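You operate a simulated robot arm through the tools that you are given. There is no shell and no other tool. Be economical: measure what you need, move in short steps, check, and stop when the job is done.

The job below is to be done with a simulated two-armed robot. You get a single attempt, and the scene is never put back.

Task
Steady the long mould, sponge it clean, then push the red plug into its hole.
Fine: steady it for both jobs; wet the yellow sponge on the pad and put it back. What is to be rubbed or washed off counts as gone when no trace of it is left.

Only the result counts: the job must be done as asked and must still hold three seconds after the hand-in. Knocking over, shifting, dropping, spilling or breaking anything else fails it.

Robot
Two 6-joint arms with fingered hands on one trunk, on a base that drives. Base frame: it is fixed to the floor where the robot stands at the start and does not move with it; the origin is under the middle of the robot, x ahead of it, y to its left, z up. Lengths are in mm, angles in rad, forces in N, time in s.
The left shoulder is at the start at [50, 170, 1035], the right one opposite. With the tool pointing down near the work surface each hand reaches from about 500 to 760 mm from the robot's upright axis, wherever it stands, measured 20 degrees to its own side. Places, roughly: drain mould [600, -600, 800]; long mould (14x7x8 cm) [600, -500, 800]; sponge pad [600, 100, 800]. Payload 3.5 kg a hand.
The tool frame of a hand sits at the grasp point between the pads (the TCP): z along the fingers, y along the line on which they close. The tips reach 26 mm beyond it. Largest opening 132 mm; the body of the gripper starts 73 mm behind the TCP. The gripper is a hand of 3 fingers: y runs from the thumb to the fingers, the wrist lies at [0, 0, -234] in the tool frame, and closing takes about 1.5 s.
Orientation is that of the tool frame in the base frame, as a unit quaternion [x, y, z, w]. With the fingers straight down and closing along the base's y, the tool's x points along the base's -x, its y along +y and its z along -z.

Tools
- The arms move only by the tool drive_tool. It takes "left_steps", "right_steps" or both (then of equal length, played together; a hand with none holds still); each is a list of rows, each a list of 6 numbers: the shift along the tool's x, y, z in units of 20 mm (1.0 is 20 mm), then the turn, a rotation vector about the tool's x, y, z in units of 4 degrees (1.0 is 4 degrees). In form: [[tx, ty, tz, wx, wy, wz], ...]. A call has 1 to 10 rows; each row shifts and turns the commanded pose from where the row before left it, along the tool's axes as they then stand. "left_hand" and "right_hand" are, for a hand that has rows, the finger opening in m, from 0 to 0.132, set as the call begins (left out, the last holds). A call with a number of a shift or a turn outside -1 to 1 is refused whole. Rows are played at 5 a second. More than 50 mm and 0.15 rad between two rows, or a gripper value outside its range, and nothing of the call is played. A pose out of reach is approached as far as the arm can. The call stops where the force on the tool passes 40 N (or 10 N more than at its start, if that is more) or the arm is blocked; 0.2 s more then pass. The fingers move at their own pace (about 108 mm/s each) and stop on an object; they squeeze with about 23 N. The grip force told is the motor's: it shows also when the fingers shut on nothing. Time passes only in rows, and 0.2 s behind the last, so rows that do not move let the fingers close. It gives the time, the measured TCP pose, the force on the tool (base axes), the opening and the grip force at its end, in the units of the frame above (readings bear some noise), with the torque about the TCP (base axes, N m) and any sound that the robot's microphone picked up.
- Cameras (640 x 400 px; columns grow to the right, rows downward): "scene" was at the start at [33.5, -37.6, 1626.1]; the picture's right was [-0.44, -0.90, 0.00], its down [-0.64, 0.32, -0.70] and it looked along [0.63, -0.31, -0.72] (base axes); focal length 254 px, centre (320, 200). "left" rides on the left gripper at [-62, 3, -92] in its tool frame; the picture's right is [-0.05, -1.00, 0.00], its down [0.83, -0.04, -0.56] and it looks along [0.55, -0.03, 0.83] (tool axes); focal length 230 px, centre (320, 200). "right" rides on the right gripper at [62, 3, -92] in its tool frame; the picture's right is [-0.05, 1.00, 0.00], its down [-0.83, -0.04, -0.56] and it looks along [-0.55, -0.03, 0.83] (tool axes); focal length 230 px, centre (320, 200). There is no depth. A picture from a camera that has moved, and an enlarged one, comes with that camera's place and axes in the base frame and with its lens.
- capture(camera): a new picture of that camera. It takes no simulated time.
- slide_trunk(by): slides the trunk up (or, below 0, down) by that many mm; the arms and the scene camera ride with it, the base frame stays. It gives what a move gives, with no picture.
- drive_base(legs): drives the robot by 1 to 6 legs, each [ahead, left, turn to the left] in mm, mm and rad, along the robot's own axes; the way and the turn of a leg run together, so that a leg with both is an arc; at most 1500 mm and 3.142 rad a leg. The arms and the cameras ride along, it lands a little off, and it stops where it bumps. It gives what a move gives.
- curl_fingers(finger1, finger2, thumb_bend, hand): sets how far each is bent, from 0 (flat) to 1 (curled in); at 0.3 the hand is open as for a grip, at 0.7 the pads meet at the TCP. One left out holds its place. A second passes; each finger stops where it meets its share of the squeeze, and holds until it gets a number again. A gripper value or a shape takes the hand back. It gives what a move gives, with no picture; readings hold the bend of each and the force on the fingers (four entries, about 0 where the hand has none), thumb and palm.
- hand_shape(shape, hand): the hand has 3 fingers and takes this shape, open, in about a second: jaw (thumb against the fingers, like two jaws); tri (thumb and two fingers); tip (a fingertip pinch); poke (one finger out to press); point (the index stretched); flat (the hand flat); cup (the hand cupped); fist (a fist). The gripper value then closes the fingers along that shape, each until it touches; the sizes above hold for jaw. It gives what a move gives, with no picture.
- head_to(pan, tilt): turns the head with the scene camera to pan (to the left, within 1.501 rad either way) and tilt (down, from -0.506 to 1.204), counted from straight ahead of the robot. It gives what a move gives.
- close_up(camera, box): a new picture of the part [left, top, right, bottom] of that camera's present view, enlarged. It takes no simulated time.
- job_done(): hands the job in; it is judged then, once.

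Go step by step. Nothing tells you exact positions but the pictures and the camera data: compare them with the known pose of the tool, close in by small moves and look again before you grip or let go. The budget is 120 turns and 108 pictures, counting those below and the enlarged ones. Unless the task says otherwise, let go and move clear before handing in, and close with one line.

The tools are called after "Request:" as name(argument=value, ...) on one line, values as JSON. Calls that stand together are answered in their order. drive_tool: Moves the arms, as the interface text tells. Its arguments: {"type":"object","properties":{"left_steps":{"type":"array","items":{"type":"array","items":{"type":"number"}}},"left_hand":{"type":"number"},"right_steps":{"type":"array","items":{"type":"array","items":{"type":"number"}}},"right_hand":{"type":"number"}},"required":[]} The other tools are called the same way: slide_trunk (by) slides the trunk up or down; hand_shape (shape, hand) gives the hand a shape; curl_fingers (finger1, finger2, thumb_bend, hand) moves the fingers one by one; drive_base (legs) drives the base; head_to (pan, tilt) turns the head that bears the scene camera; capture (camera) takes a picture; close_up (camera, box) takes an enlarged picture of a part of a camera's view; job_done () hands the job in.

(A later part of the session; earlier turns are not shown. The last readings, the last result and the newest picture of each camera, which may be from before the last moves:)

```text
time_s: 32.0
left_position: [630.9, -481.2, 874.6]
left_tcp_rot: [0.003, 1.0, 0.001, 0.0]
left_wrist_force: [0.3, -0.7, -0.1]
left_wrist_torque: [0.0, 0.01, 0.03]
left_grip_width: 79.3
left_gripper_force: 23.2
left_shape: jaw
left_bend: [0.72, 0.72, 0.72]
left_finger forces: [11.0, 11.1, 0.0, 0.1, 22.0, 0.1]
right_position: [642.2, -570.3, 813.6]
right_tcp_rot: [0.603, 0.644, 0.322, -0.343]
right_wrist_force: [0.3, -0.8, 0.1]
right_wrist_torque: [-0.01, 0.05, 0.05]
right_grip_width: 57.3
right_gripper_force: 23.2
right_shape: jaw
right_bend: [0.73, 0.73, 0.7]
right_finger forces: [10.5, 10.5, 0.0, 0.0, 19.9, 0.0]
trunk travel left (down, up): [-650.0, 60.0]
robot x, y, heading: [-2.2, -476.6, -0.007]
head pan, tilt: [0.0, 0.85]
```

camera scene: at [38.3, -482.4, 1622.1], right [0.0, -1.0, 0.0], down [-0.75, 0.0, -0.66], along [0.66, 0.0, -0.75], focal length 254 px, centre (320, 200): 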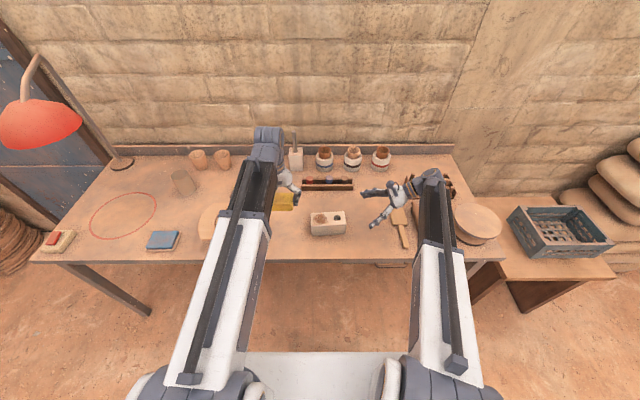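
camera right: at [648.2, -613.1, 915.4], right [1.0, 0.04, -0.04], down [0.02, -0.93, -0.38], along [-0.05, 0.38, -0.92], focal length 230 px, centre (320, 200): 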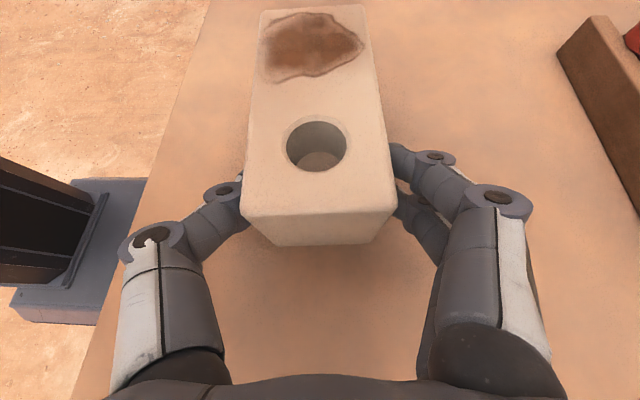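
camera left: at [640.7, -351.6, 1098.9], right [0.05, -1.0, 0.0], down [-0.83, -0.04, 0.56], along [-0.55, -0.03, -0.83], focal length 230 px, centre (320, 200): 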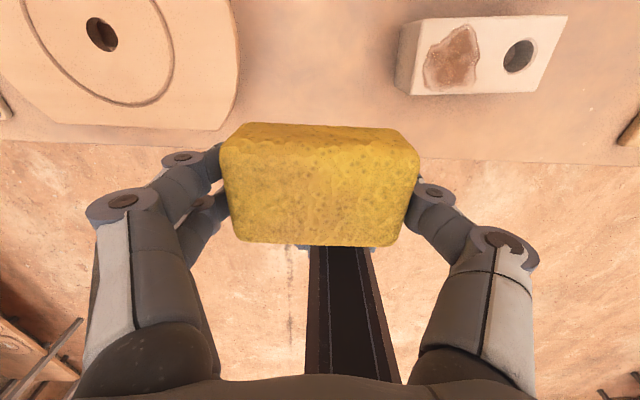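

Request:
drive_tool(left_steps=[[0, 0, 0.1, 0, 0, 0], [0, 0, 0.1, 0, 0, 0], [0, 0, 0.1, 0, 0, 0]])

```text
time_s: 32.8
left_position: [630.1, -481.3, 867.7]
left_tcp_rot: [0.003, 1.0, 0.0, 0.0]
left_wrist_force: [1.0, -0.8, -0.4]
left_wrist_torque: [0.03, 0.0, 0.01]
left_grip_width: 79.1
left_gripper_force: 23.0
left_shape: jaw
left_bend: [0.72, 0.72, 0.72]
left_finger forces: [11.0, 11.0, 0.1, 0.0, 22.1, 0.1]
right_position: [643.1, -569.9, 813.3]
right_tcp_rot: [0.604, 0.645, 0.32, -0.343]
right_wrist_force: [0.6, 0.0, 1.6]
right_wrist_torque: [0.0, 0.08, 0.06]
right_grip_width: 57.7
right_gripper_force: 22.8
right_shape: jaw
right_bend: [0.73, 0.73, 0.7]
right_finger forces: [10.5, 10.5, 0.1, 0.0, 19.9, 0.0]
trunk travel left (down, up): [-650.0, 60.0]
robot x, y, heading: [-1.5, -479.1, -0.003]
head pan, tilt: [0.0, 0.85]
```

Request:
drive_tool(left_steps=[[0, 0, 0.1, 0, 0, 0], [0, 0, 0.1, 0, 0, 0]])

```text
time_s: 33.4
left_position: [630.7, -482.5, 865.1]
left_tcp_rot: [0.003, 1.0, 0.0, 0.001]
left_wrist_force: [-0.1, 0.2, 0.1]
left_wrist_torque: [0.0, 0.01, 0.02]
left_grip_width: 79.0
left_gripper_force: 23.1
left_shape: jaw
left_bend: [0.72, 0.72, 0.72]
left_finger forces: [11.1, 11.1, 0.1, 0.1, 22.1, 0.1]
right_position: [641.6, -571.8, 813.7]
right_tcp_rot: [0.604, 0.644, 0.321, -0.342]
right_wrist_force: [0.1, -0.2, -0.1]
right_wrist_torque: [0.01, 0.09, 0.1]
right_grip_width: 57.4
right_gripper_force: 22.9
right_shape: jaw
right_bend: [0.73, 0.73, 0.7]
right_finger forces: [10.5, 10.4, 0.0, 0.0, 20.0, 0.0]
trunk travel left (down, up): [-650.0, 60.0]
robot x, y, heading: [2.0, -481.9, -0.004]
head pan, tilt: [0.0, 0.85]
```

Request:
drive_tool(left_steps=[[0, 0, 0.1, 0, 0, 0], [0, 0, 0.1, 0, 0, 0]])

Request:
capture(camera="right")

```text
time_s: 34.0
left_position: [631.4, -482.0, 861.5]
left_tcp_rot: [0.002, 1.0, 0.0, 0.0]
left_wrist_force: [0.8, -0.1, -0.1]
left_wrist_torque: [-0.02, 0.01, 0.03]
left_grip_width: 79.2
left_gripper_force: 23.4
left_shape: jaw
left_bend: [0.72, 0.72, 0.72]
left_finger forces: [11.0, 11.0, 0.0, 0.1, 22.1, 0.1]
right_position: [642.7, -570.9, 812.7]
right_tcp_rot: [0.604, 0.643, 0.322, -0.343]
right_wrist_force: [0.2, -0.2, 0.1]
right_wrist_torque: [-0.02, 0.1, 0.06]
right_grip_width: 57.7
right_gripper_force: 22.7
right_shape: jaw
right_bend: [0.73, 0.73, 0.7]
right_finger forces: [10.5, 10.4, 0.1, 0.1, 19.9, 0.0]
trunk travel left (down, up): [-650.0, 60.0]
robot x, y, heading: [-1.4, -481.1, -0.005]
head pan, tilt: [0.0, 0.85]
```

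```text
76 pictures are left
camera right: at [648.2, -613.1, 915.4], right [1.0, 0.04, -0.04], down [0.02, -0.93, -0.38], along [-0.05, 0.38, -0.92], focal length 230 px, centre (320, 200)
```

right: 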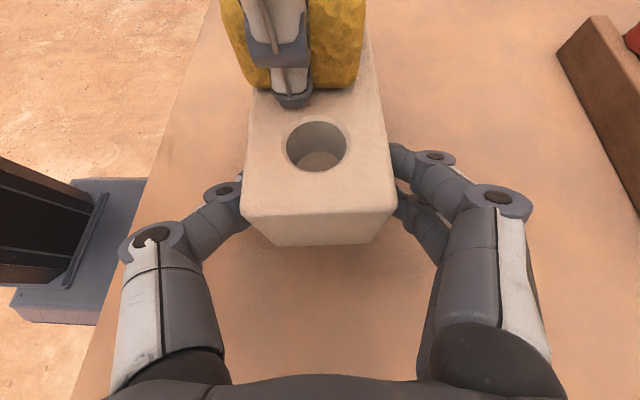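

There is no contact yet, and the sponge sits slightly to the -x side. I'll shift it 6 mm and keep lowering.

Request:
drive_tool(left_steps=[[-0.3, 0, 0.1, 0, 0, 0], [0, 0, 0.1, 0, 0, 0]])

Request:
drive_tool(left_steps=[[0, 0, 0.1, 0, 0, 0]])

Request:
close_up(camera="right", box=[200, 0, 440, 150])

```text
time_s: 34.6
left_position: [637.1, -481.5, 858.8]
left_tcp_rot: [0.003, 1.0, 0.0, 0.001]
left_wrist_force: [-1.7, -1.0, 17.8]
left_wrist_torque: [0.03, 0.0, -0.05]
left_grip_width: 79.0
left_gripper_force: 23.4
left_shape: jaw
left_bend: [0.72, 0.72, 0.72]
left_finger forces: [10.8, 10.8, 0.1, 0.0, 22.8, 0.0]
right_position: [642.7, -570.2, 813.1]
right_tcp_rot: [0.604, 0.645, 0.321, -0.342]
right_wrist_force: [2.5, 1.2, -0.3]
right_wrist_torque: [-0.08, 0.07, 0.01]
right_grip_width: 57.7
right_gripper_force: 23.0
right_shape: jaw
right_bend: [0.73, 0.73, 0.7]
right_finger forces: [11.4, 11.1, 0.0, 0.0, 18.6, 0.0]
trunk travel left (down, up): [-650.0, 60.0]
robot x, y, heading: [0.9, -479.2, -0.003]
head pan, tilt: [0.0, 0.85]
```

```text
time_s: 35.0
left_position: [634.9, -481.0, 858.5]
left_tcp_rot: [0.002, 1.0, 0.0, 0.002]
left_wrist_force: [0.3, -0.5, 35.1]
left_wrist_torque: [0.02, 0.05, -0.06]
left_grip_width: 78.9
left_gripper_force: 23.2
left_shape: jaw
left_bend: [0.72, 0.72, 0.72]
left_finger forces: [11.8, 11.9, 0.0, 0.0, 24.2, 0.1]
right_position: [641.4, -569.9, 812.7]
right_tcp_rot: [0.604, 0.645, 0.32, -0.342]
right_wrist_force: [3.4, 1.0, -5.1]
right_wrist_torque: [-0.15, 0.04, -0.09]
right_grip_width: 57.2
right_gripper_force: 22.5
right_shape: jaw
right_bend: [0.73, 0.73, 0.7]
right_finger forces: [12.2, 11.8, 0.1, 0.0, 18.2, 0.1]
trunk travel left (down, up): [-650.0, 60.0]
robot x, y, heading: [-2.6, -478.9, -0.007]
head pan, tilt: [0.0, 0.85]
```

```text
2.67 times, centred on (320, 75) of right
camera zoom: at [647.2, -613.1, 916.0], right [1.0, 0.04, -0.04], down [0.02, -0.93, -0.38], along [-0.05, 0.38, -0.93], focal length 614 px, centre (320, 533)
```

zoom: 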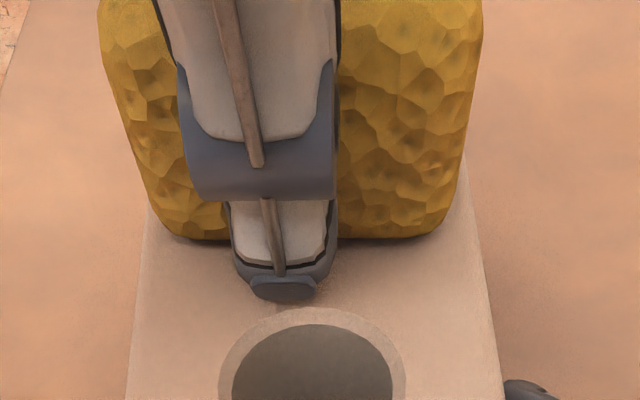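

The sponge is in contact at about 35 N. I'll ease off slightly and rub back and forth.

Request:
drive_tool(left_steps=[[0, 0, -0.07, 0, 0, 0], [-0.4, 0, 0, 0, 0, 0], [0.4, 0, 0, 0, 0, 0], [0.4, 0, 0, 0, 0, 0], [-0.4, 0, 0, 0, 0, 0], [-0.4, 0, 0, 0, 0, 0], [0.4, 0, 0, 0, 0, 0], [0.4, 0, 0, 0, 0, 0], [-0.4, 0, 0, 0, 0, 0]])

Request:
drive_tool(left_steps=[[0, 0.4, 0, 0, 0, 0], [0, -0.4, 0, 0, 0, 0], [0, -0.4, 0, 0, 0, 0], [0, 0.4, 0, 0, 0, 0], [0, 0.4, 0, 0, 0, 0], [0, -0.4, 0, 0, 0, 0], [0, -0.3, 0, 0, 0, 0], [0, 0.3, 0, 0, 0, 0]])

```text
time_s: 37.0
left_position: [635.5, -479.2, 855.7]
left_tcp_rot: [0.003, 1.0, 0.0, -0.002]
left_wrist_force: [-7.8, -0.8, 16.8]
left_wrist_torque: [0.11, 0.14, 0.04]
left_grip_width: 78.9
left_gripper_force: 23.4
left_shape: jaw
left_bend: [0.72, 0.72, 0.72]
left_finger forces: [12.1, 12.0, 0.0, 0.0, 23.6, 0.0]
right_position: [642.0, -571.7, 814.8]
right_tcp_rot: [0.603, 0.645, 0.321, -0.342]
right_wrist_force: [2.7, 0.1, 1.1]
right_wrist_torque: [-0.09, 0.13, -0.06]
right_grip_width: 56.8
right_gripper_force: 23.0
right_shape: jaw
right_bend: [0.73, 0.73, 0.7]
right_finger forces: [11.9, 11.2, 0.0, 0.0, 20.2, 0.0]
trunk travel left (down, up): [-650.0, 60.0]
robot x, y, heading: [0.0, -481.2, -0.001]
head pan, tilt: [0.0, 0.85]
```

```text
time_s: 38.8
left_position: [635.3, -481.9, 856.1]
left_tcp_rot: [0.003, 1.0, -0.001, 0.001]
left_wrist_force: [1.9, -3.8, 15.6]
left_wrist_torque: [0.05, -0.04, 0.08]
left_grip_width: 79.2
left_gripper_force: 23.0
left_shape: jaw
left_bend: [0.72, 0.72, 0.72]
left_finger forces: [10.6, 10.5, 0.0, 0.0, 25.0, 0.1]
right_position: [642.6, -570.5, 813.9]
right_tcp_rot: [0.604, 0.644, 0.321, -0.342]
right_wrist_force: [-0.6, 2.0, 0.1]
right_wrist_torque: [-0.05, 0.14, 0.0]
right_grip_width: 56.6
right_gripper_force: 22.8
right_shape: jaw
right_bend: [0.73, 0.73, 0.7]
right_finger forces: [11.2, 10.4, 0.0, 0.1, 20.9, 0.0]
trunk travel left (down, up): [-650.0, 60.0]
robot x, y, heading: [-0.4, -478.5, -0.01]
head pan, tilt: [0.0, 0.85]
```

I'll lift the sponge and check the stain.

Request:
drive_tool(left_steps=[[0, 0, -1, 0, 0, 0], [0, 0, -1, 0, 0, 0], [0, 0.5, -0.7, 0, 0, 0]])

Request:
close_up(camera="right", box=[200, 0, 440, 150])

Request:
close_up(camera="scene", box=[290, 200, 370, 250])

```text
time_s: 39.6
left_position: [636.7, -471.2, 909.9]
left_tcp_rot: [0.002, 1.0, 0.001, 0.0]
left_wrist_force: [-0.2, -0.5, 0.5]
left_wrist_torque: [0.0, 0.02, -0.02]
left_grip_width: 79.3
left_gripper_force: 22.9
left_shape: jaw
left_bend: [0.72, 0.72, 0.72]
left_finger forces: [11.1, 11.1, 0.0, 0.1, 22.2, 0.0]
right_position: [643.3, -571.2, 812.7]
right_tcp_rot: [0.603, 0.645, 0.32, -0.342]
right_wrist_force: [-1.5, 0.0, 2.4]
right_wrist_torque: [0.01, 0.17, 0.08]
right_grip_width: 56.7
right_gripper_force: 22.9
right_shape: jaw
right_bend: [0.73, 0.73, 0.7]
right_finger forces: [10.8, 10.5, 0.0, 0.0, 23.5, 0.0]
trunk travel left (down, up): [-650.0, 60.0]
robot x, y, heading: [-3.0, -481.9, -0.003]
head pan, tilt: [0.0, 0.85]
```

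```text
2.67 times, centred on (320, 75) of right
camera zoom: at [648.0, -613.1, 915.7], right [1.0, 0.04, -0.04], down [0.02, -0.93, -0.38], along [-0.05, 0.38, -0.92], focal length 614 px, centre (320, 533)
```

zoom: 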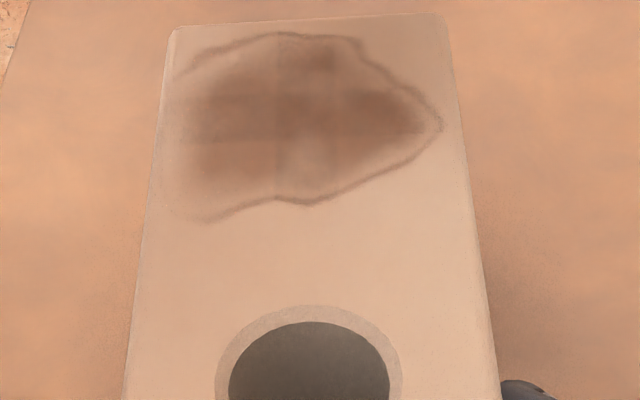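

```text
8.00 times, centred on (330, 225) of scene
camera zoom: at [37.9, -482.4, 1622.1], right [0.0, -1.0, 0.0], down [-0.75, 0.0, -0.66], along [0.66, 0.0, -0.75], focal length 2034 px, centre (240, 0)
```

zoom: 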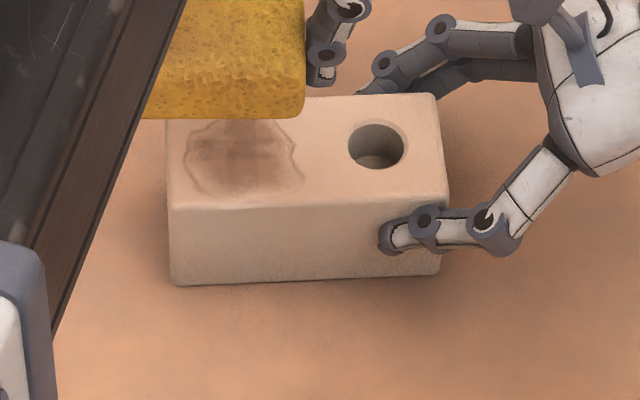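

The stain is fading but still there. I'll rub again with more pressure, centred at y ≈ -471.

Request:
drive_tool(left_steps=[[0, 0, 1, 0, 0, 0], [0, 0, 1, 0, 0, 0], [0, 0, 0.6, 0, 0, 0], [0, 0, 0.12, 0, 0, 0]])

Request:
drive_tool(left_steps=[[-0.6, 0, 0, 0, 0, 0], [-0.5, 0, 0, 0, 0, 0], [0.6, 0, 0, 0, 0, 0], [0.5, 0, 0, 0, 0, 0], [0.5, 0, 0, 0, 0, 0], [0.5, 0, 0, 0, 0, 0], [-0.5, 0, 0, 0, 0, 0], [-0.5, 0, 0, 0, 0, 0], [-0.6, 0, 0, 0, 0, 0], [0.6, 0, 0, 0, 0, 0]])

```text
time_s: 40.6
left_position: [636.9, -469.8, 857.1]
left_tcp_rot: [0.002, 1.0, -0.001, 0.001]
left_wrist_force: [-0.4, 1.3, 8.7]
left_wrist_torque: [0.12, 0.0, -0.02]
left_grip_width: 79.0
left_gripper_force: 23.5
left_shape: jaw
left_bend: [0.72, 0.72, 0.72]
left_finger forces: [11.2, 11.4, 0.1, 0.1, 21.7, 0.1]
right_position: [642.1, -570.8, 812.2]
right_tcp_rot: [0.603, 0.645, 0.32, -0.342]
right_wrist_force: [-0.9, -0.2, 0.9]
right_wrist_torque: [-0.01, 0.15, 0.09]
right_grip_width: 56.7
right_gripper_force: 23.3
right_shape: jaw
right_bend: [0.73, 0.73, 0.7]
right_finger forces: [11.1, 10.7, 0.1, 0.0, 22.9, 0.1]
trunk travel left (down, up): [-650.0, 60.0]
robot x, y, heading: [-1.1, -481.9, -0.004]
head pan, tilt: [0.0, 0.85]
```

```text
time_s: 42.8
left_position: [636.3, -471.8, 855.5]
left_tcp_rot: [0.003, 1.0, 0.0, 0.001]
left_wrist_force: [2.9, 0.1, 6.9]
left_wrist_torque: [0.08, 0.0, -0.04]
left_grip_width: 79.3
left_gripper_force: 23.0
left_shape: jaw
left_bend: [0.72, 0.72, 0.72]
left_finger forces: [11.2, 11.3, 0.0, 0.1, 22.2, 0.0]
right_position: [642.1, -571.1, 814.7]
right_tcp_rot: [0.603, 0.645, 0.321, -0.343]
right_wrist_force: [-1.6, 0.9, 0.5]
right_wrist_torque: [-0.02, 0.15, 0.09]
right_grip_width: 56.7
right_gripper_force: 22.8
right_shape: jaw
right_bend: [0.73, 0.73, 0.7]
right_finger forces: [10.7, 10.4, 0.1, 0.0, 22.4, 0.1]
trunk travel left (down, up): [-650.0, 60.0]
robot x, y, heading: [0.4, -483.1, -0.002]
head pan, tilt: [0.0, 0.85]
```

Request:
drive_tool(left_steps=[[-0.6, 0, 0.08, 0, 0, 0], [-0.5, 0.4, 0, 0, 0, 0], [0.6, 0, 0, 0, 0, 0], [0.6, 0, 0, 0, 0, 0], [0.5, 0, 0, 0, 0, 0], [0.5, 0, 0, 0, 0, 0], [0, -0.6, 0, 0, 0, 0], [-0.6, 0, 0, 0, 0, 0], [-0.6, 0, 0, 0, 0, 0], [-0.6, 0, 0, 0, 0, 0]])

Request:
drive_tool(left_steps=[[-0.3, 0.5, 0, 0, 0, 0], [0.3, 0.5, 0, 0, 0, 0], [0.3, -0.5, 0, 0, 0, 0], [0.2, -0.7, 0, 0, 0, 0], [0.3, 0.6, 0, 0, 0, 0], [0.2, 0.6, 0, 0, 0, 0], [0.3, -0.6, 0, 0, 0, 0], [0.0, -0.6, 0, 0, 0, 0], [-0.6, 0.2, 0, 0, 0, 0], [-0.2, 0.4, 0, 0, 0, 0]])

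Request:
drive_tool(left_steps=[[0, 0, -1, 0, 0, 0], [0, 0, -1, 0, 0, 0], [0, 0, -0.7, 0, 0, 0]])

Request:
close_up(camera="right", box=[200, 0, 440, 150])

```text
time_s: 44.5
left_position: [615.9, -471.9, 855.0]
left_tcp_rot: [0.002, 1.0, 0.001, -0.002]
left_wrist_force: [-3.4, 6.0, 17.8]
left_wrist_torque: [-0.21, 0.08, -0.08]
left_grip_width: 77.5
left_gripper_force: 23.2
left_shape: jaw
left_bend: [0.71, 0.71, 0.73]
left_finger forces: [12.4, 12.4, 0.0, 0.0, 32.1, 0.1]
right_position: [642.1, -572.0, 814.0]
right_tcp_rot: [0.605, 0.644, 0.322, -0.34]
right_wrist_force: [-0.5, -2.4, 0.8]
right_wrist_torque: [-0.02, 0.18, 0.1]
right_grip_width: 56.6
right_gripper_force: 23.2
right_shape: jaw
right_bend: [0.73, 0.73, 0.7]
right_finger forces: [11.3, 10.6, 0.0, 0.0, 23.4, 0.1]
trunk travel left (down, up): [-650.0, 60.0]
robot x, y, heading: [-4.1, -478.8, -0.006]
head pan, tilt: [0.0, 0.85]
stopped in row 8 (left hand): the force on the tool passed its limit at 43 N (the readings are from after the stop); the commanded pose is now the measured one
```

```text
time_s: 46.7
left_position: [606.0, -465.4, 856.2]
left_tcp_rot: [0.003, 1.0, 0.001, -0.003]
left_wrist_force: [-2.2, -5.8, 10.4]
left_wrist_torque: [-0.36, 0.04, -0.03]
left_grip_width: 78.4
left_gripper_force: 23.3
left_shape: jaw
left_bend: [0.72, 0.72, 0.71]
left_finger forces: [9.8, 9.9, 0.0, 0.1, 28.1, 0.0]
right_position: [643.0, -570.7, 812.0]
right_tcp_rot: [0.605, 0.643, 0.322, -0.341]
right_wrist_force: [0.6, 3.9, 6.0]
right_wrist_torque: [0.1, 0.22, 0.0]
right_grip_width: 56.6
right_gripper_force: 23.1
right_shape: jaw
right_bend: [0.73, 0.73, 0.7]
right_finger forces: [11.6, 10.7, 0.0, 0.0, 22.9, 0.0]
trunk travel left (down, up): [-650.0, 60.0]
robot x, y, heading: [-4.7, -480.9, -0.007]
head pan, tilt: [0.0, 0.85]
```

```text
time_s: 47.5
left_position: [604.4, -465.5, 910.8]
left_tcp_rot: [0.002, 1.0, 0.002, -0.004]
left_wrist_force: [0.0, 1.0, -0.2]
left_wrist_torque: [0.0, 0.01, 0.0]
left_grip_width: 78.5
left_gripper_force: 22.9
left_shape: jaw
left_bend: [0.72, 0.71, 0.71]
left_finger forces: [11.2, 11.1, 0.0, 0.0, 22.3, 0.0]
right_position: [641.9, -570.8, 812.4]
right_tcp_rot: [0.604, 0.644, 0.321, -0.342]
right_wrist_force: [-1.4, 0.6, 9.7]
right_wrist_torque: [0.13, 0.29, 0.09]
right_grip_width: 56.7
right_gripper_force: 22.7
right_shape: jaw
right_bend: [0.73, 0.73, 0.7]
right_finger forces: [10.7, 10.2, 0.1, 0.0, 25.8, 0.0]
trunk travel left (down, up): [-650.0, 60.0]
robot x, y, heading: [3.7, -482.2, 0.0]
head pan, tilt: [0.0, 0.85]
```

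```text
2.67 times, centred on (320, 75) of right
camera zoom: at [648.1, -613.2, 915.4], right [1.0, 0.03, -0.04], down [0.02, -0.93, -0.38], along [-0.05, 0.37, -0.93], focal length 614 px, centre (320, 533)
```

zoom: 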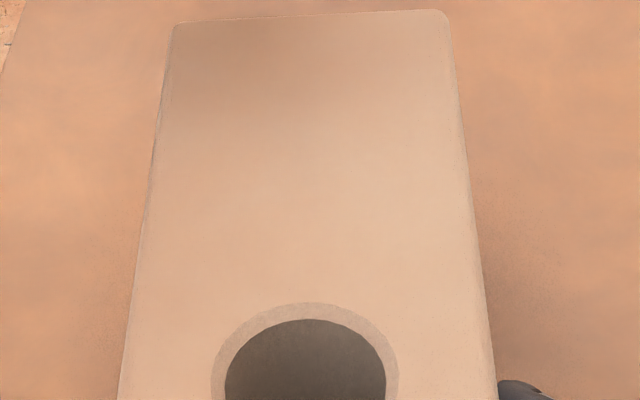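

The stain looks gone. I'll move the sponge clear so I can check the whole top face.

Request:
drive_tool(left_steps=[[0, 0.6, -1, 0, 0, 0], [0, 0.8, -1, 0, 0, 0], [0, 1, -1, 0, 0, 0], [0, 1, -0.8, 0, 0, 0], [0, 1, 0, 0, 0, 0], [0, 1, 0, 0, 0, 0], [0, 1, 0, 0, 0, 0]])

Request:
close_up(camera="scene", box=[290, 200, 370, 250])

Request:
close_up(camera="right", box=[200, 0, 440, 150])

Request:
capture(camera="left")

```text
time_s: 49.1
left_position: [607.7, -337.4, 984.9]
left_tcp_rot: [0.001, 1.0, 0.002, -0.004]
left_wrist_force: [0.7, 0.9, 0.7]
left_wrist_torque: [0.0, -0.01, -0.04]
left_grip_width: 78.6
left_gripper_force: 23.1
left_shape: jaw
left_bend: [0.72, 0.71, 0.71]
left_finger forces: [11.1, 11.1, 0.1, 0.0, 22.3, 0.0]
right_position: [642.5, -571.9, 812.1]
right_tcp_rot: [0.604, 0.645, 0.321, -0.341]
right_wrist_force: [-1.5, 1.5, 10.5]
right_wrist_torque: [0.18, 0.29, 0.14]
right_grip_width: 56.9
right_gripper_force: 23.3
right_shape: jaw
right_bend: [0.73, 0.73, 0.7]
right_finger forces: [10.7, 10.2, 0.1, 0.0, 25.6, 0.0]
trunk travel left (down, up): [-650.0, 60.0]
robot x, y, heading: [-1.3, -480.1, -0.003]
head pan, tilt: [0.0, 0.85]
```

```text
8.00 times, centred on (330, 225) of scene
camera zoom: at [37.1, -481.9, 1622.1], right [0.0, -1.0, 0.0], down [-0.75, 0.0, -0.66], along [0.66, 0.0, -0.75], focal length 2034 px, centre (240, 0)
```

zoom: 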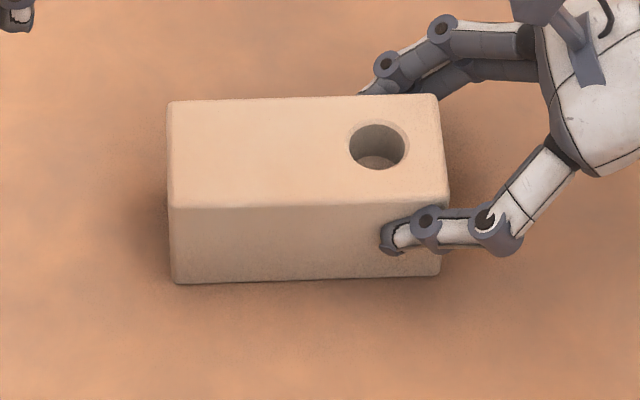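

```text
2.67 times, centred on (320, 75) of right
camera zoom: at [648.1, -613.2, 915.4], right [1.0, 0.03, -0.04], down [0.02, -0.93, -0.38], along [-0.05, 0.37, -0.93], focal length 614 px, centre (320, 533)
```

zoom: 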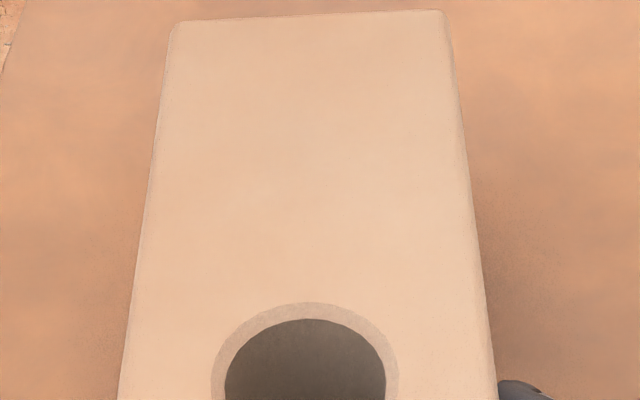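

```text
69 pictures are left
camera left: at [669.3, -333.9, 1076.6], right [0.05, -1.0, 0.0], down [-0.83, -0.04, 0.56], along [-0.56, -0.02, -0.83], focal length 230 px, centre (320, 200)
```

left: 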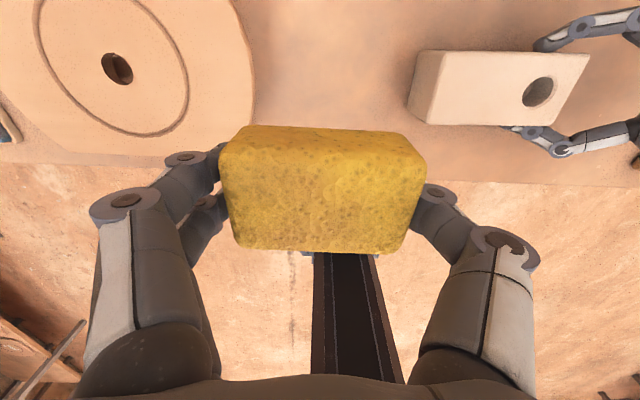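

The top is fully clean. I'll open the right hand and back it off, then drive back to return the sponge.

Request:
drive_tool(right_steps=[[0, 0, 0, 0, 0, 0], [0, 0, 0, 0, 0, 0], [0, 0, 0, 0, 0, 0], [0, 0, 0, 0, 0, 0], [0, 0, 0, 0, 0, 0], [0, 0, -1, 0, 0, 0], [0, 0, -1, 0, 0, 0], [0, 0, -1, 0, 0, 0], [0, 0, -1, 0, 0, 0], [0, 0, -1, 0, 0, 0]], right_hand=0.132)

Request:
drive_tool(right_steps=[[0, 0, -1, 0, 0, 0], [0, 0, -1, 0, 0, 0], [0.83, 0, -0.56, 0, 0, 0], [0.83, 0, -0.56, 0, 0, 0], [0.83, 0, -0.56, 0, 0, 0], [0.83, 0, -0.56, 0, 0, 0], [0.83, 0, -0.56, 0, 0, 0]])

Request:
drive_base(legs=[[0, 480, 0]])

Request:
capture(camera="scene")

Request:
capture(camera="left")

```text
time_s: 51.3
left_position: [607.1, -336.8, 984.6]
left_tcp_rot: [0.001, 1.0, 0.002, -0.003]
left_wrist_force: [-0.6, 1.0, -0.2]
left_wrist_torque: [0.0, -0.02, -0.01]
left_grip_width: 78.6
left_gripper_force: 23.0
left_shape: jaw
left_bend: [0.72, 0.71, 0.71]
left_finger forces: [11.1, 11.2, 0.1, 0.0, 22.3, 0.0]
right_position: [647.2, -654.2, 867.9]
right_tcp_rot: [0.604, 0.645, 0.321, -0.342]
right_wrist_force: [-0.7, -0.5, -1.1]
right_wrist_torque: [0.0, 0.01, -0.01]
right_grip_width: 132.1
right_gripper_force: 0.0
right_shape: jaw
right_bend: [0.3, 0.3, 0.3]
right_finger forces: [0.1, 0.0, 0.0, 0.0, 0.1, 0.0]
trunk travel left (down, up): [-650.0, 60.0]
robot x, y, heading: [-0.6, -480.0, -0.002]
head pan, tilt: [0.0, 0.85]
```

```text
time_s: 52.9
left_position: [606.5, -336.7, 983.4]
left_tcp_rot: [0.001, 1.0, 0.002, -0.004]
left_wrist_force: [-0.7, 0.5, -0.1]
left_wrist_torque: [-0.04, 0.0, 0.0]
left_grip_width: 78.7
left_gripper_force: 23.1
left_shape: jaw
left_bend: [0.72, 0.71, 0.71]
left_finger forces: [11.3, 11.2, 0.0, 0.1, 22.3, 0.1]
right_position: [651.3, -687.3, 991.0]
right_tcp_rot: [0.605, 0.644, 0.321, -0.341]
right_wrist_force: [-0.2, -1.5, -0.1]
right_wrist_torque: [0.02, -0.05, -0.02]
right_grip_width: 131.9
right_gripper_force: 0.0
right_shape: jaw
right_bend: [0.3, 0.3, 0.3]
right_finger forces: [0.0, 0.0, 0.0, 0.0, 0.0, 0.1]
trunk travel left (down, up): [-650.0, 60.0]
robot x, y, heading: [1.5, -483.1, -0.007]
head pan, tilt: [0.0, 0.85]
```

```text
time_s: 55.7
left_position: [611.0, 131.5, 983.3]
left_tcp_rot: [0.003, 1.0, 0.001, -0.004]
left_wrist_force: [-0.3, 0.6, -0.8]
left_wrist_torque: [0.03, 0.03, -0.01]
left_grip_width: 78.7
left_gripper_force: 23.0
left_shape: jaw
left_bend: [0.72, 0.71, 0.71]
left_finger forces: [11.2, 11.1, 0.0, 0.0, 22.2, 0.1]
right_position: [653.0, -218.7, 990.8]
right_tcp_rot: [0.605, 0.644, 0.321, -0.341]
right_wrist_force: [0.2, 0.0, 0.1]
right_wrist_torque: [0.01, -0.04, -0.01]
right_grip_width: 131.9
right_gripper_force: 0.1
right_shape: jaw
right_bend: [0.3, 0.3, 0.3]
right_finger forces: [0.0, 0.0, 0.0, 0.0, 0.0, 0.1]
trunk travel left (down, up): [-650.0, 60.0]
robot x, y, heading: [-0.4, -12.7, -0.006]
head pan, tilt: [0.0, 0.85]
```

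```text
68 pictures are left
camera scene: at [40.3, -13.9, 1622.1], right [0.0, -1.0, 0.0], down [-0.75, 0.0, -0.66], along [0.66, 0.0, -0.75], focal length 254 px, centre (320, 200)
```

scene: 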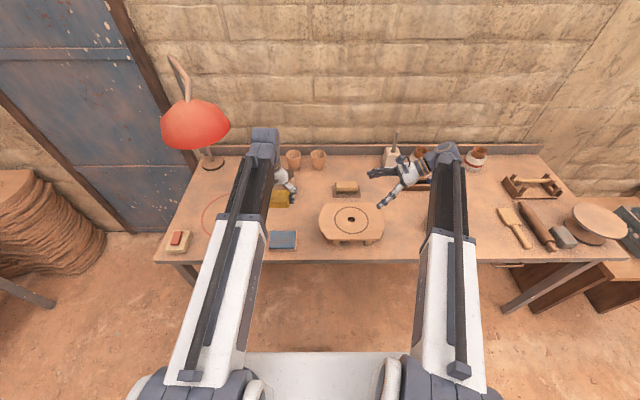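

```text
67 pictures are left
camera left: at [672.3, 133.4, 1075.9], right [0.05, -1.0, 0.0], down [-0.83, -0.04, 0.56], along [-0.56, -0.02, -0.83], focal length 230 px, centre (320, 200)
```

left: 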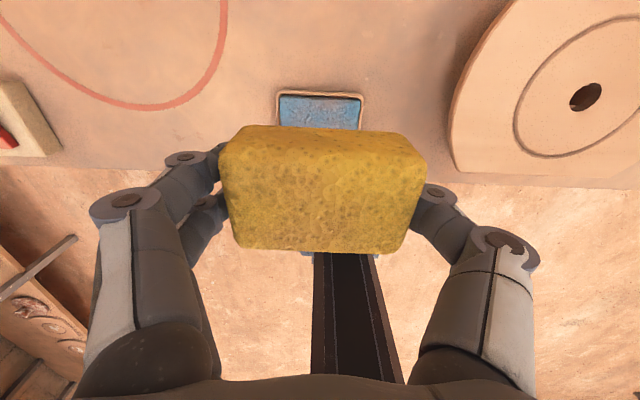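

The robot is back near the sponge's place. I'll carry the sponge to [717,129] and lower it.

Request:
drive_tool(left_steps=[[-0.59, -0.01, 0.8, 0, 0, 0], [-0.59, -0.01, 0.8, 0, 0, 0], [-0.59, -0.01, 0.8, 0, 0, 0], [-0.59, -0.01, 0.8, 0, 0, 0], [-0.59, -0.01, 0.8, 0, 0, 0], [-0.59, -0.01, 0.8, 0, 0, 0], [-0.59, -0.01, 0.8, 0, 0, 0], [-0.59, -0.01, 0.8, 0, 0, 0], [-0.59, -0.01, 0.8, 0, 0, 0], [0, 0, 0.8, 0, 0, 0]])

Request:
drive_tool(left_steps=[[0, 0, 0.5, 0, 0, 0], [0, 0, 0.4, 0, 0, 0], [0, 0, 0.2, 0, 0, 0], [0, 0, 0.1, 0, 0, 0]])

```text
time_s: 57.9
left_position: [714.9, 129.4, 823.9]
left_tcp_rot: [0.002, 1.0, 0.002, -0.003]
left_wrist_force: [0.6, -0.5, -0.6]
left_wrist_torque: [-0.01, 0.01, 0.02]
left_grip_width: 78.7
left_gripper_force: 23.1
left_shape: jaw
left_bend: [0.72, 0.71, 0.71]
left_finger forces: [11.1, 11.2, 0.0, 0.1, 22.3, 0.0]
right_position: [652.9, -217.9, 991.5]
right_tcp_rot: [0.605, 0.643, 0.322, -0.341]
right_wrist_force: [0.2, -0.6, 0.0]
right_wrist_torque: [0.01, 0.01, 0.0]
right_grip_width: 131.7
right_gripper_force: 0.1
right_shape: jaw
right_bend: [0.3, 0.3, 0.3]
right_finger forces: [0.0, 0.1, 0.0, 0.1, 0.0, 0.1]
trunk travel left (down, up): [-650.0, 60.0]
robot x, y, heading: [5.2, -10.0, -0.008]
head pan, tilt: [0.0, 0.85]
```

```text
time_s: 58.9
left_position: [714.9, 126.4, 800.8]
left_tcp_rot: [0.002, 1.0, 0.001, -0.003]
left_wrist_force: [0.4, 0.3, -0.6]
left_wrist_torque: [-0.03, 0.01, -0.04]
left_grip_width: 78.7
left_gripper_force: 23.1
left_shape: jaw
left_bend: [0.72, 0.71, 0.71]
left_finger forces: [11.1, 11.1, 0.0, 0.1, 22.3, 0.0]
right_position: [653.1, -219.6, 990.5]
right_tcp_rot: [0.605, 0.644, 0.321, -0.341]
right_wrist_force: [-0.2, -0.2, 0.1]
right_wrist_torque: [0.04, 0.0, -0.04]
right_grip_width: 132.1
right_gripper_force: 0.0
right_shape: jaw
right_bend: [0.3, 0.3, 0.3]
right_finger forces: [0.0, 0.1, 0.0, 0.0, 0.1, 0.1]
trunk travel left (down, up): [-650.0, 60.0]
robot x, y, heading: [3.0, -13.6, -0.006]
head pan, tilt: [0.0, 0.85]
```

Request:
drive_tool(left_steps=[[-0.1, 0.1, 0.2, 0, 0, 0], [0, 0, 0.1, 0, 0, 0], [0, 0, 0.1, 0, 0, 0]])

```text
time_s: 59.7
left_position: [716.2, 129.0, 791.3]
left_tcp_rot: [0.002, 1.0, 0.001, -0.004]
left_wrist_force: [-0.4, -0.5, 0.5]
left_wrist_torque: [0.0, 0.01, 0.03]
left_grip_width: 78.6
left_gripper_force: 23.4
left_shape: jaw
left_bend: [0.72, 0.71, 0.71]
left_finger forces: [11.1, 11.1, 0.0, 0.0, 22.3, 0.1]
right_position: [651.5, -219.3, 990.5]
right_tcp_rot: [0.605, 0.644, 0.321, -0.342]
right_wrist_force: [-0.9, 0.0, 0.5]
right_wrist_torque: [0.02, 0.02, 0.0]
right_grip_width: 131.9
right_gripper_force: 0.1
right_shape: jaw
right_bend: [0.3, 0.3, 0.3]
right_finger forces: [0.0, 0.0, 0.1, 0.1, 0.1, 0.1]
trunk travel left (down, up): [-650.0, 60.0]
robot x, y, heading: [0.7, -10.0, -0.009]
head pan, tilt: [0.0, 0.85]
```

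Request:
drive_tool(left_steps=[[0, 0, 0.07, 0, 0, 0], [0, 0, 0.07, 0, 0, 0]])

```text
time_s: 60.3
left_position: [718.2, 130.3, 787.5]
left_tcp_rot: [0.003, 1.0, 0.002, -0.003]
left_wrist_force: [-0.6, 1.0, -0.4]
left_wrist_torque: [0.01, 0.0, -0.02]
left_grip_width: 78.7
left_gripper_force: 23.1
left_shape: jaw
left_bend: [0.72, 0.71, 0.71]
left_finger forces: [11.1, 11.1, 0.1, 0.0, 22.3, 0.0]
right_position: [652.6, -219.2, 990.5]
right_tcp_rot: [0.605, 0.644, 0.321, -0.342]
right_wrist_force: [0.3, 0.1, 0.0]
right_wrist_torque: [-0.01, 0.01, 0.0]
right_grip_width: 132.0
right_gripper_force: 0.0
right_shape: jaw
right_bend: [0.3, 0.3, 0.3]
right_finger forces: [0.1, 0.0, 0.0, 0.0, 0.0, 0.1]
trunk travel left (down, up): [-650.0, 60.0]
robot x, y, heading: [0.4, -14.1, -0.002]
head pan, tilt: [0.0, 0.85]
```

Request:
drive_tool(left_steps=[[0, 0, 0.06, 0, 0, 0], [0, 0, 0.06, 0, 0, 0]])

Request:
capture(camera="left")

```text
time_s: 60.9
left_position: [717.0, 129.7, 786.2]
left_tcp_rot: [0.002, 1.0, 0.002, -0.003]
left_wrist_force: [-1.0, -0.6, 5.7]
left_wrist_torque: [0.27, -0.02, -0.02]
left_grip_width: 78.5
left_gripper_force: 22.9
left_shape: jaw
left_bend: [0.72, 0.71, 0.71]
left_finger forces: [15.1, 13.1, 0.0, 0.0, 22.3, 0.0]
right_position: [651.5, -220.0, 991.5]
right_tcp_rot: [0.604, 0.644, 0.321, -0.342]
right_wrist_force: [0.2, -0.6, 0.4]
right_wrist_torque: [0.0, 0.03, 0.02]
right_grip_width: 131.9
right_gripper_force: 0.0
right_shape: jaw
right_bend: [0.3, 0.3, 0.3]
right_finger forces: [0.1, 0.0, 0.0, 0.0, 0.0, 0.0]
trunk travel left (down, up): [-650.0, 60.0]
robot x, y, heading: [2.2, -12.4, -0.006]
head pan, tilt: [0.0, 0.85]
```

```text
66 pictures are left
camera left: at [779.3, 133.1, 878.8], right [0.05, -1.0, 0.0], down [-0.83, -0.04, 0.56], along [-0.56, -0.02, -0.83], focal length 230 px, centre (320, 200)
```

left: 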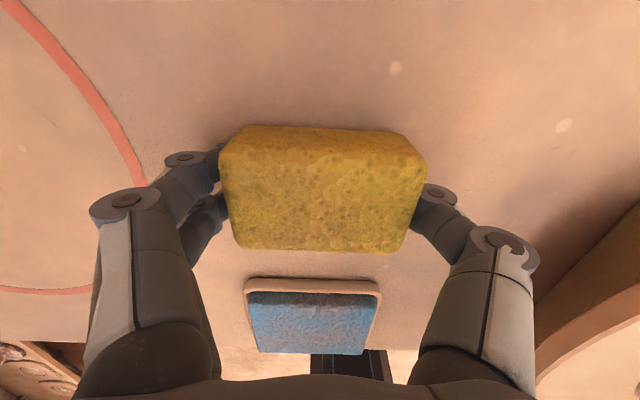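

The sponge is touching the table, so I'll release it and lift straight up.

Request:
drive_tool(left_steps=[[0, 0, 0, 0, 0, 0], [0, 0, 0, 0, 0, 0], [0, 0, 0, 0, 0, 0], [0, 0, 0, 0, 0, 0], [0, 0, 0, 0, 0, 0], [0, 0, -0.5, 0, 0, 0], [0, 0, -1, 0, 0, 0], [0, 0, -1, 0, 0, 0], [0, 0, -1, 0, 0, 0], [0, 0, -1, 0, 0, 0]], left_hand=0.132)

Request:
capture(camera="left")

```text
time_s: 63.1
left_position: [716.2, 130.6, 876.8]
left_tcp_rot: [0.003, 1.0, 0.001, -0.004]
left_wrist_force: [0.2, -0.4, 1.2]
left_wrist_torque: [-0.03, -0.03, 0.0]
left_grip_width: 132.0
left_gripper_force: 0.1
left_shape: jaw
left_bend: [0.3, 0.3, 0.3]
left_finger forces: [0.0, 0.0, 0.0, 0.0, 0.1, 0.0]
right_position: [651.8, -219.2, 990.3]
right_tcp_rot: [0.605, 0.644, 0.321, -0.341]
right_wrist_force: [0.2, -0.6, 0.6]
right_wrist_torque: [0.01, 0.0, 0.03]
right_grip_width: 131.9
right_gripper_force: 0.0
right_shape: jaw
right_bend: [0.3, 0.3, 0.3]
right_finger forces: [0.2, 0.0, 0.0, 0.0, 0.0, 0.0]
trunk travel left (down, up): [-650.0, 60.0]
robot x, y, heading: [-2.0, -17.1, -0.008]
head pan, tilt: [0.0, 0.85]
```

```text
65 pictures are left
camera left: at [779.2, 133.4, 968.3], right [0.05, -1.0, 0.0], down [-0.83, -0.04, 0.56], along [-0.56, -0.02, -0.83], focal length 230 px, centre (320, 200)
```

left: 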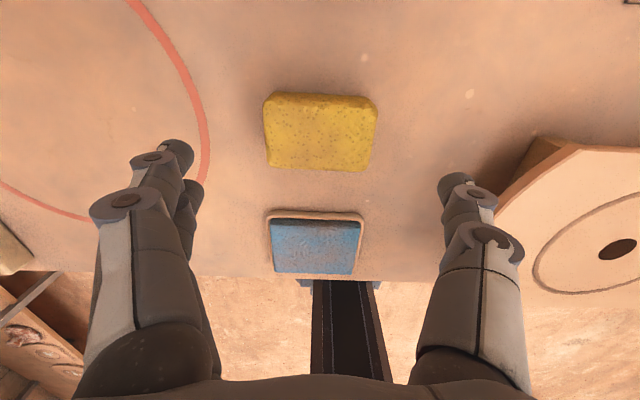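

The sponge is back in its place. I'll raise and pull in the left hand, then drive to the mould and a little ahead so the plug rack is in reach too.

Request:
drive_tool(left_steps=[[0, 0, -1, 0, 0, 0], [0, 0, -1, 0, 0, 0], [1, 0, -1, 0, 0, 0], [1, 0, -1, 0, 0, 0], [1, 0, -1, 0, 0, 0], [1, 0, -1, 0, 0, 0], [1, 0, -1, 0, 0, 0], [1, 0, 0, 0, 0, 0], [0.5, 0, 0, 0, 0, 0]])

Request:
drive_base(legs=[[0, -463, 0], [90, 0, 0]])

Request:
capture(camera="scene")

Request:
capture(camera="right")

Request:
capture(camera="left")

```text
time_s: 65.1
left_position: [589.2, 130.2, 1016.2]
left_tcp_rot: [0.003, 1.0, 0.002, -0.003]
left_wrist_force: [-0.3, 0.4, 1.0]
left_wrist_torque: [0.0, 0.03, -0.01]
left_grip_width: 132.1
left_gripper_force: 0.1
left_shape: jaw
left_bend: [0.3, 0.3, 0.3]
left_finger forces: [0.0, 0.0, 0.0, 0.1, 0.1, 0.0]
right_position: [652.2, -219.8, 990.0]
right_tcp_rot: [0.604, 0.644, 0.32, -0.342]
right_wrist_force: [0.1, 0.5, 0.1]
right_wrist_torque: [-0.05, 0.0, 0.04]
right_grip_width: 131.7
right_gripper_force: 0.0
right_shape: jaw
right_bend: [0.3, 0.3, 0.3]
right_finger forces: [0.0, 0.0, 0.0, 0.1, 0.0, 0.1]
trunk travel left (down, up): [-650.0, 60.0]
robot x, y, heading: [1.1, -13.0, -0.0]
head pan, tilt: [0.0, 0.85]
```

```text
time_s: 68.6
left_position: [678.6, -340.1, 1015.3]
left_tcp_rot: [0.003, 1.0, 0.002, -0.004]
left_wrist_force: [0.1, -0.2, 0.6]
left_wrist_torque: [-0.01, 0.04, 0.0]
left_grip_width: 132.3
left_gripper_force: 0.0
left_shape: jaw
left_bend: [0.3, 0.3, 0.3]
left_finger forces: [0.0, 0.0, 0.0, 0.0, 0.1, 0.0]
right_position: [742.7, -690.0, 989.6]
right_tcp_rot: [0.606, 0.643, 0.321, -0.342]
right_wrist_force: [-0.4, -0.9, -0.3]
right_wrist_torque: [0.03, 0.0, -0.01]
right_grip_width: 132.1
right_gripper_force: 0.1
right_shape: jaw
right_bend: [0.3, 0.3, 0.3]
right_finger forces: [0.0, 0.1, 0.0, 0.1, 0.0, 0.0]
trunk travel left (down, up): [-650.0, 60.0]
robot x, y, heading: [89.2, -479.0, -0.008]
head pan, tilt: [0.0, 0.85]
```

```text
64 pictures are left
camera scene: at [130.4, -484.3, 1622.0], right [-0.01, -1.0, 0.0], down [-0.75, 0.0, -0.66], along [0.66, 0.0, -0.75], focal length 254 px, centre (320, 200)
```

scene: 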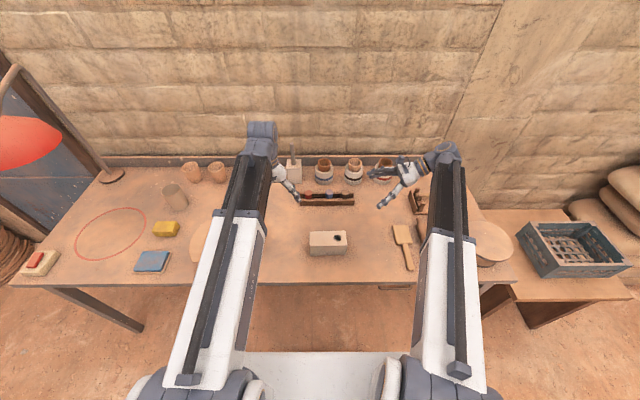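

```text
63 pictures are left
camera right: at [747.3, -731.7, 1092.5], right [1.0, 0.03, -0.04], down [0.01, -0.93, -0.38], along [-0.05, 0.37, -0.93], focal length 230 px, centre (320, 200)
```

right: 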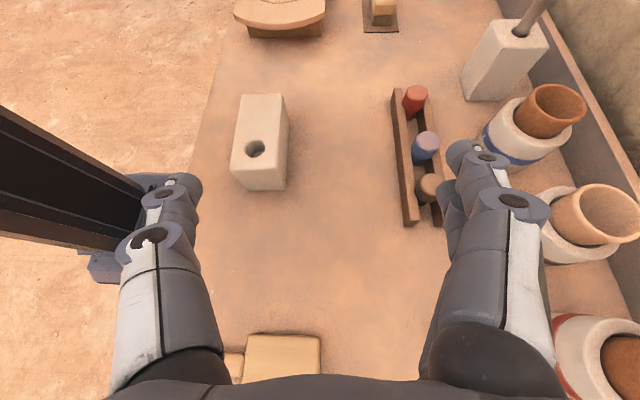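

```text
62 pictures are left
camera left: at [740.6, -337.6, 1107.7], right [0.05, -1.0, 0.0], down [-0.83, -0.04, 0.56], along [-0.56, -0.02, -0.83], focal length 230 px, centre (320, 200)
```

left: 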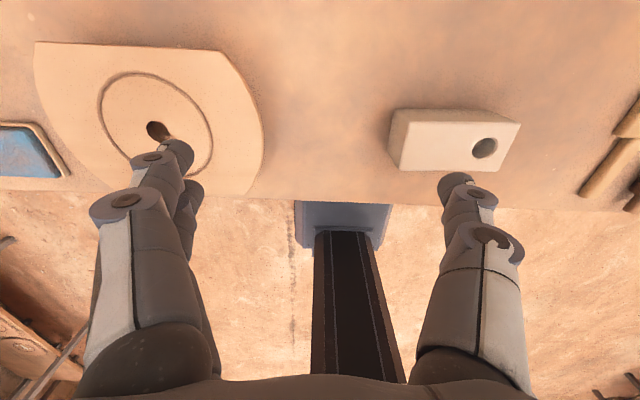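

I'll take a closer look at the plug rack.

Request:
close_up(camera="right", box=[360, 60, 520, 240])

Request:
close_up(camera="scene", box=[288, 180, 368, 230])

```text
2.22 times, centred on (440, 150) of right
camera zoom: at [747.3, -731.7, 1092.5], right [1.0, 0.03, -0.04], down [0.01, -0.93, -0.38], along [-0.05, 0.37, -0.93], focal length 511 px, centre (53, 311)
```

zoom: 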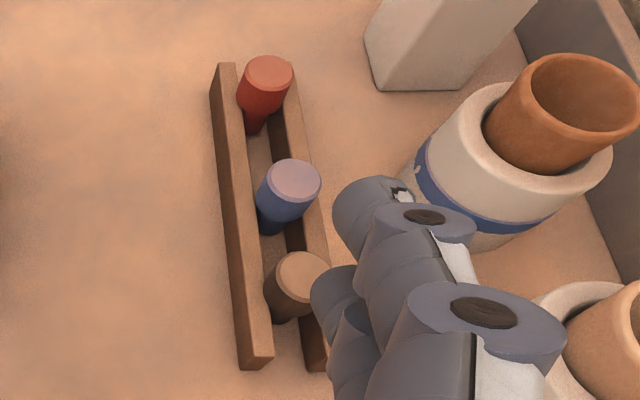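

```text
8.00 times, centred on (328, 205) of scene
camera zoom: at [130.4, -484.3, 1622.0], right [-0.01, -1.0, 0.0], down [-0.75, 0.0, -0.66], along [0.66, 0.0, -0.75], focal length 2034 px, centre (256, 160)
```

zoom: 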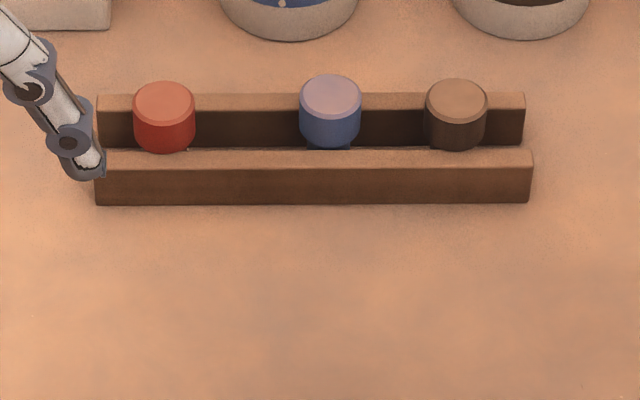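

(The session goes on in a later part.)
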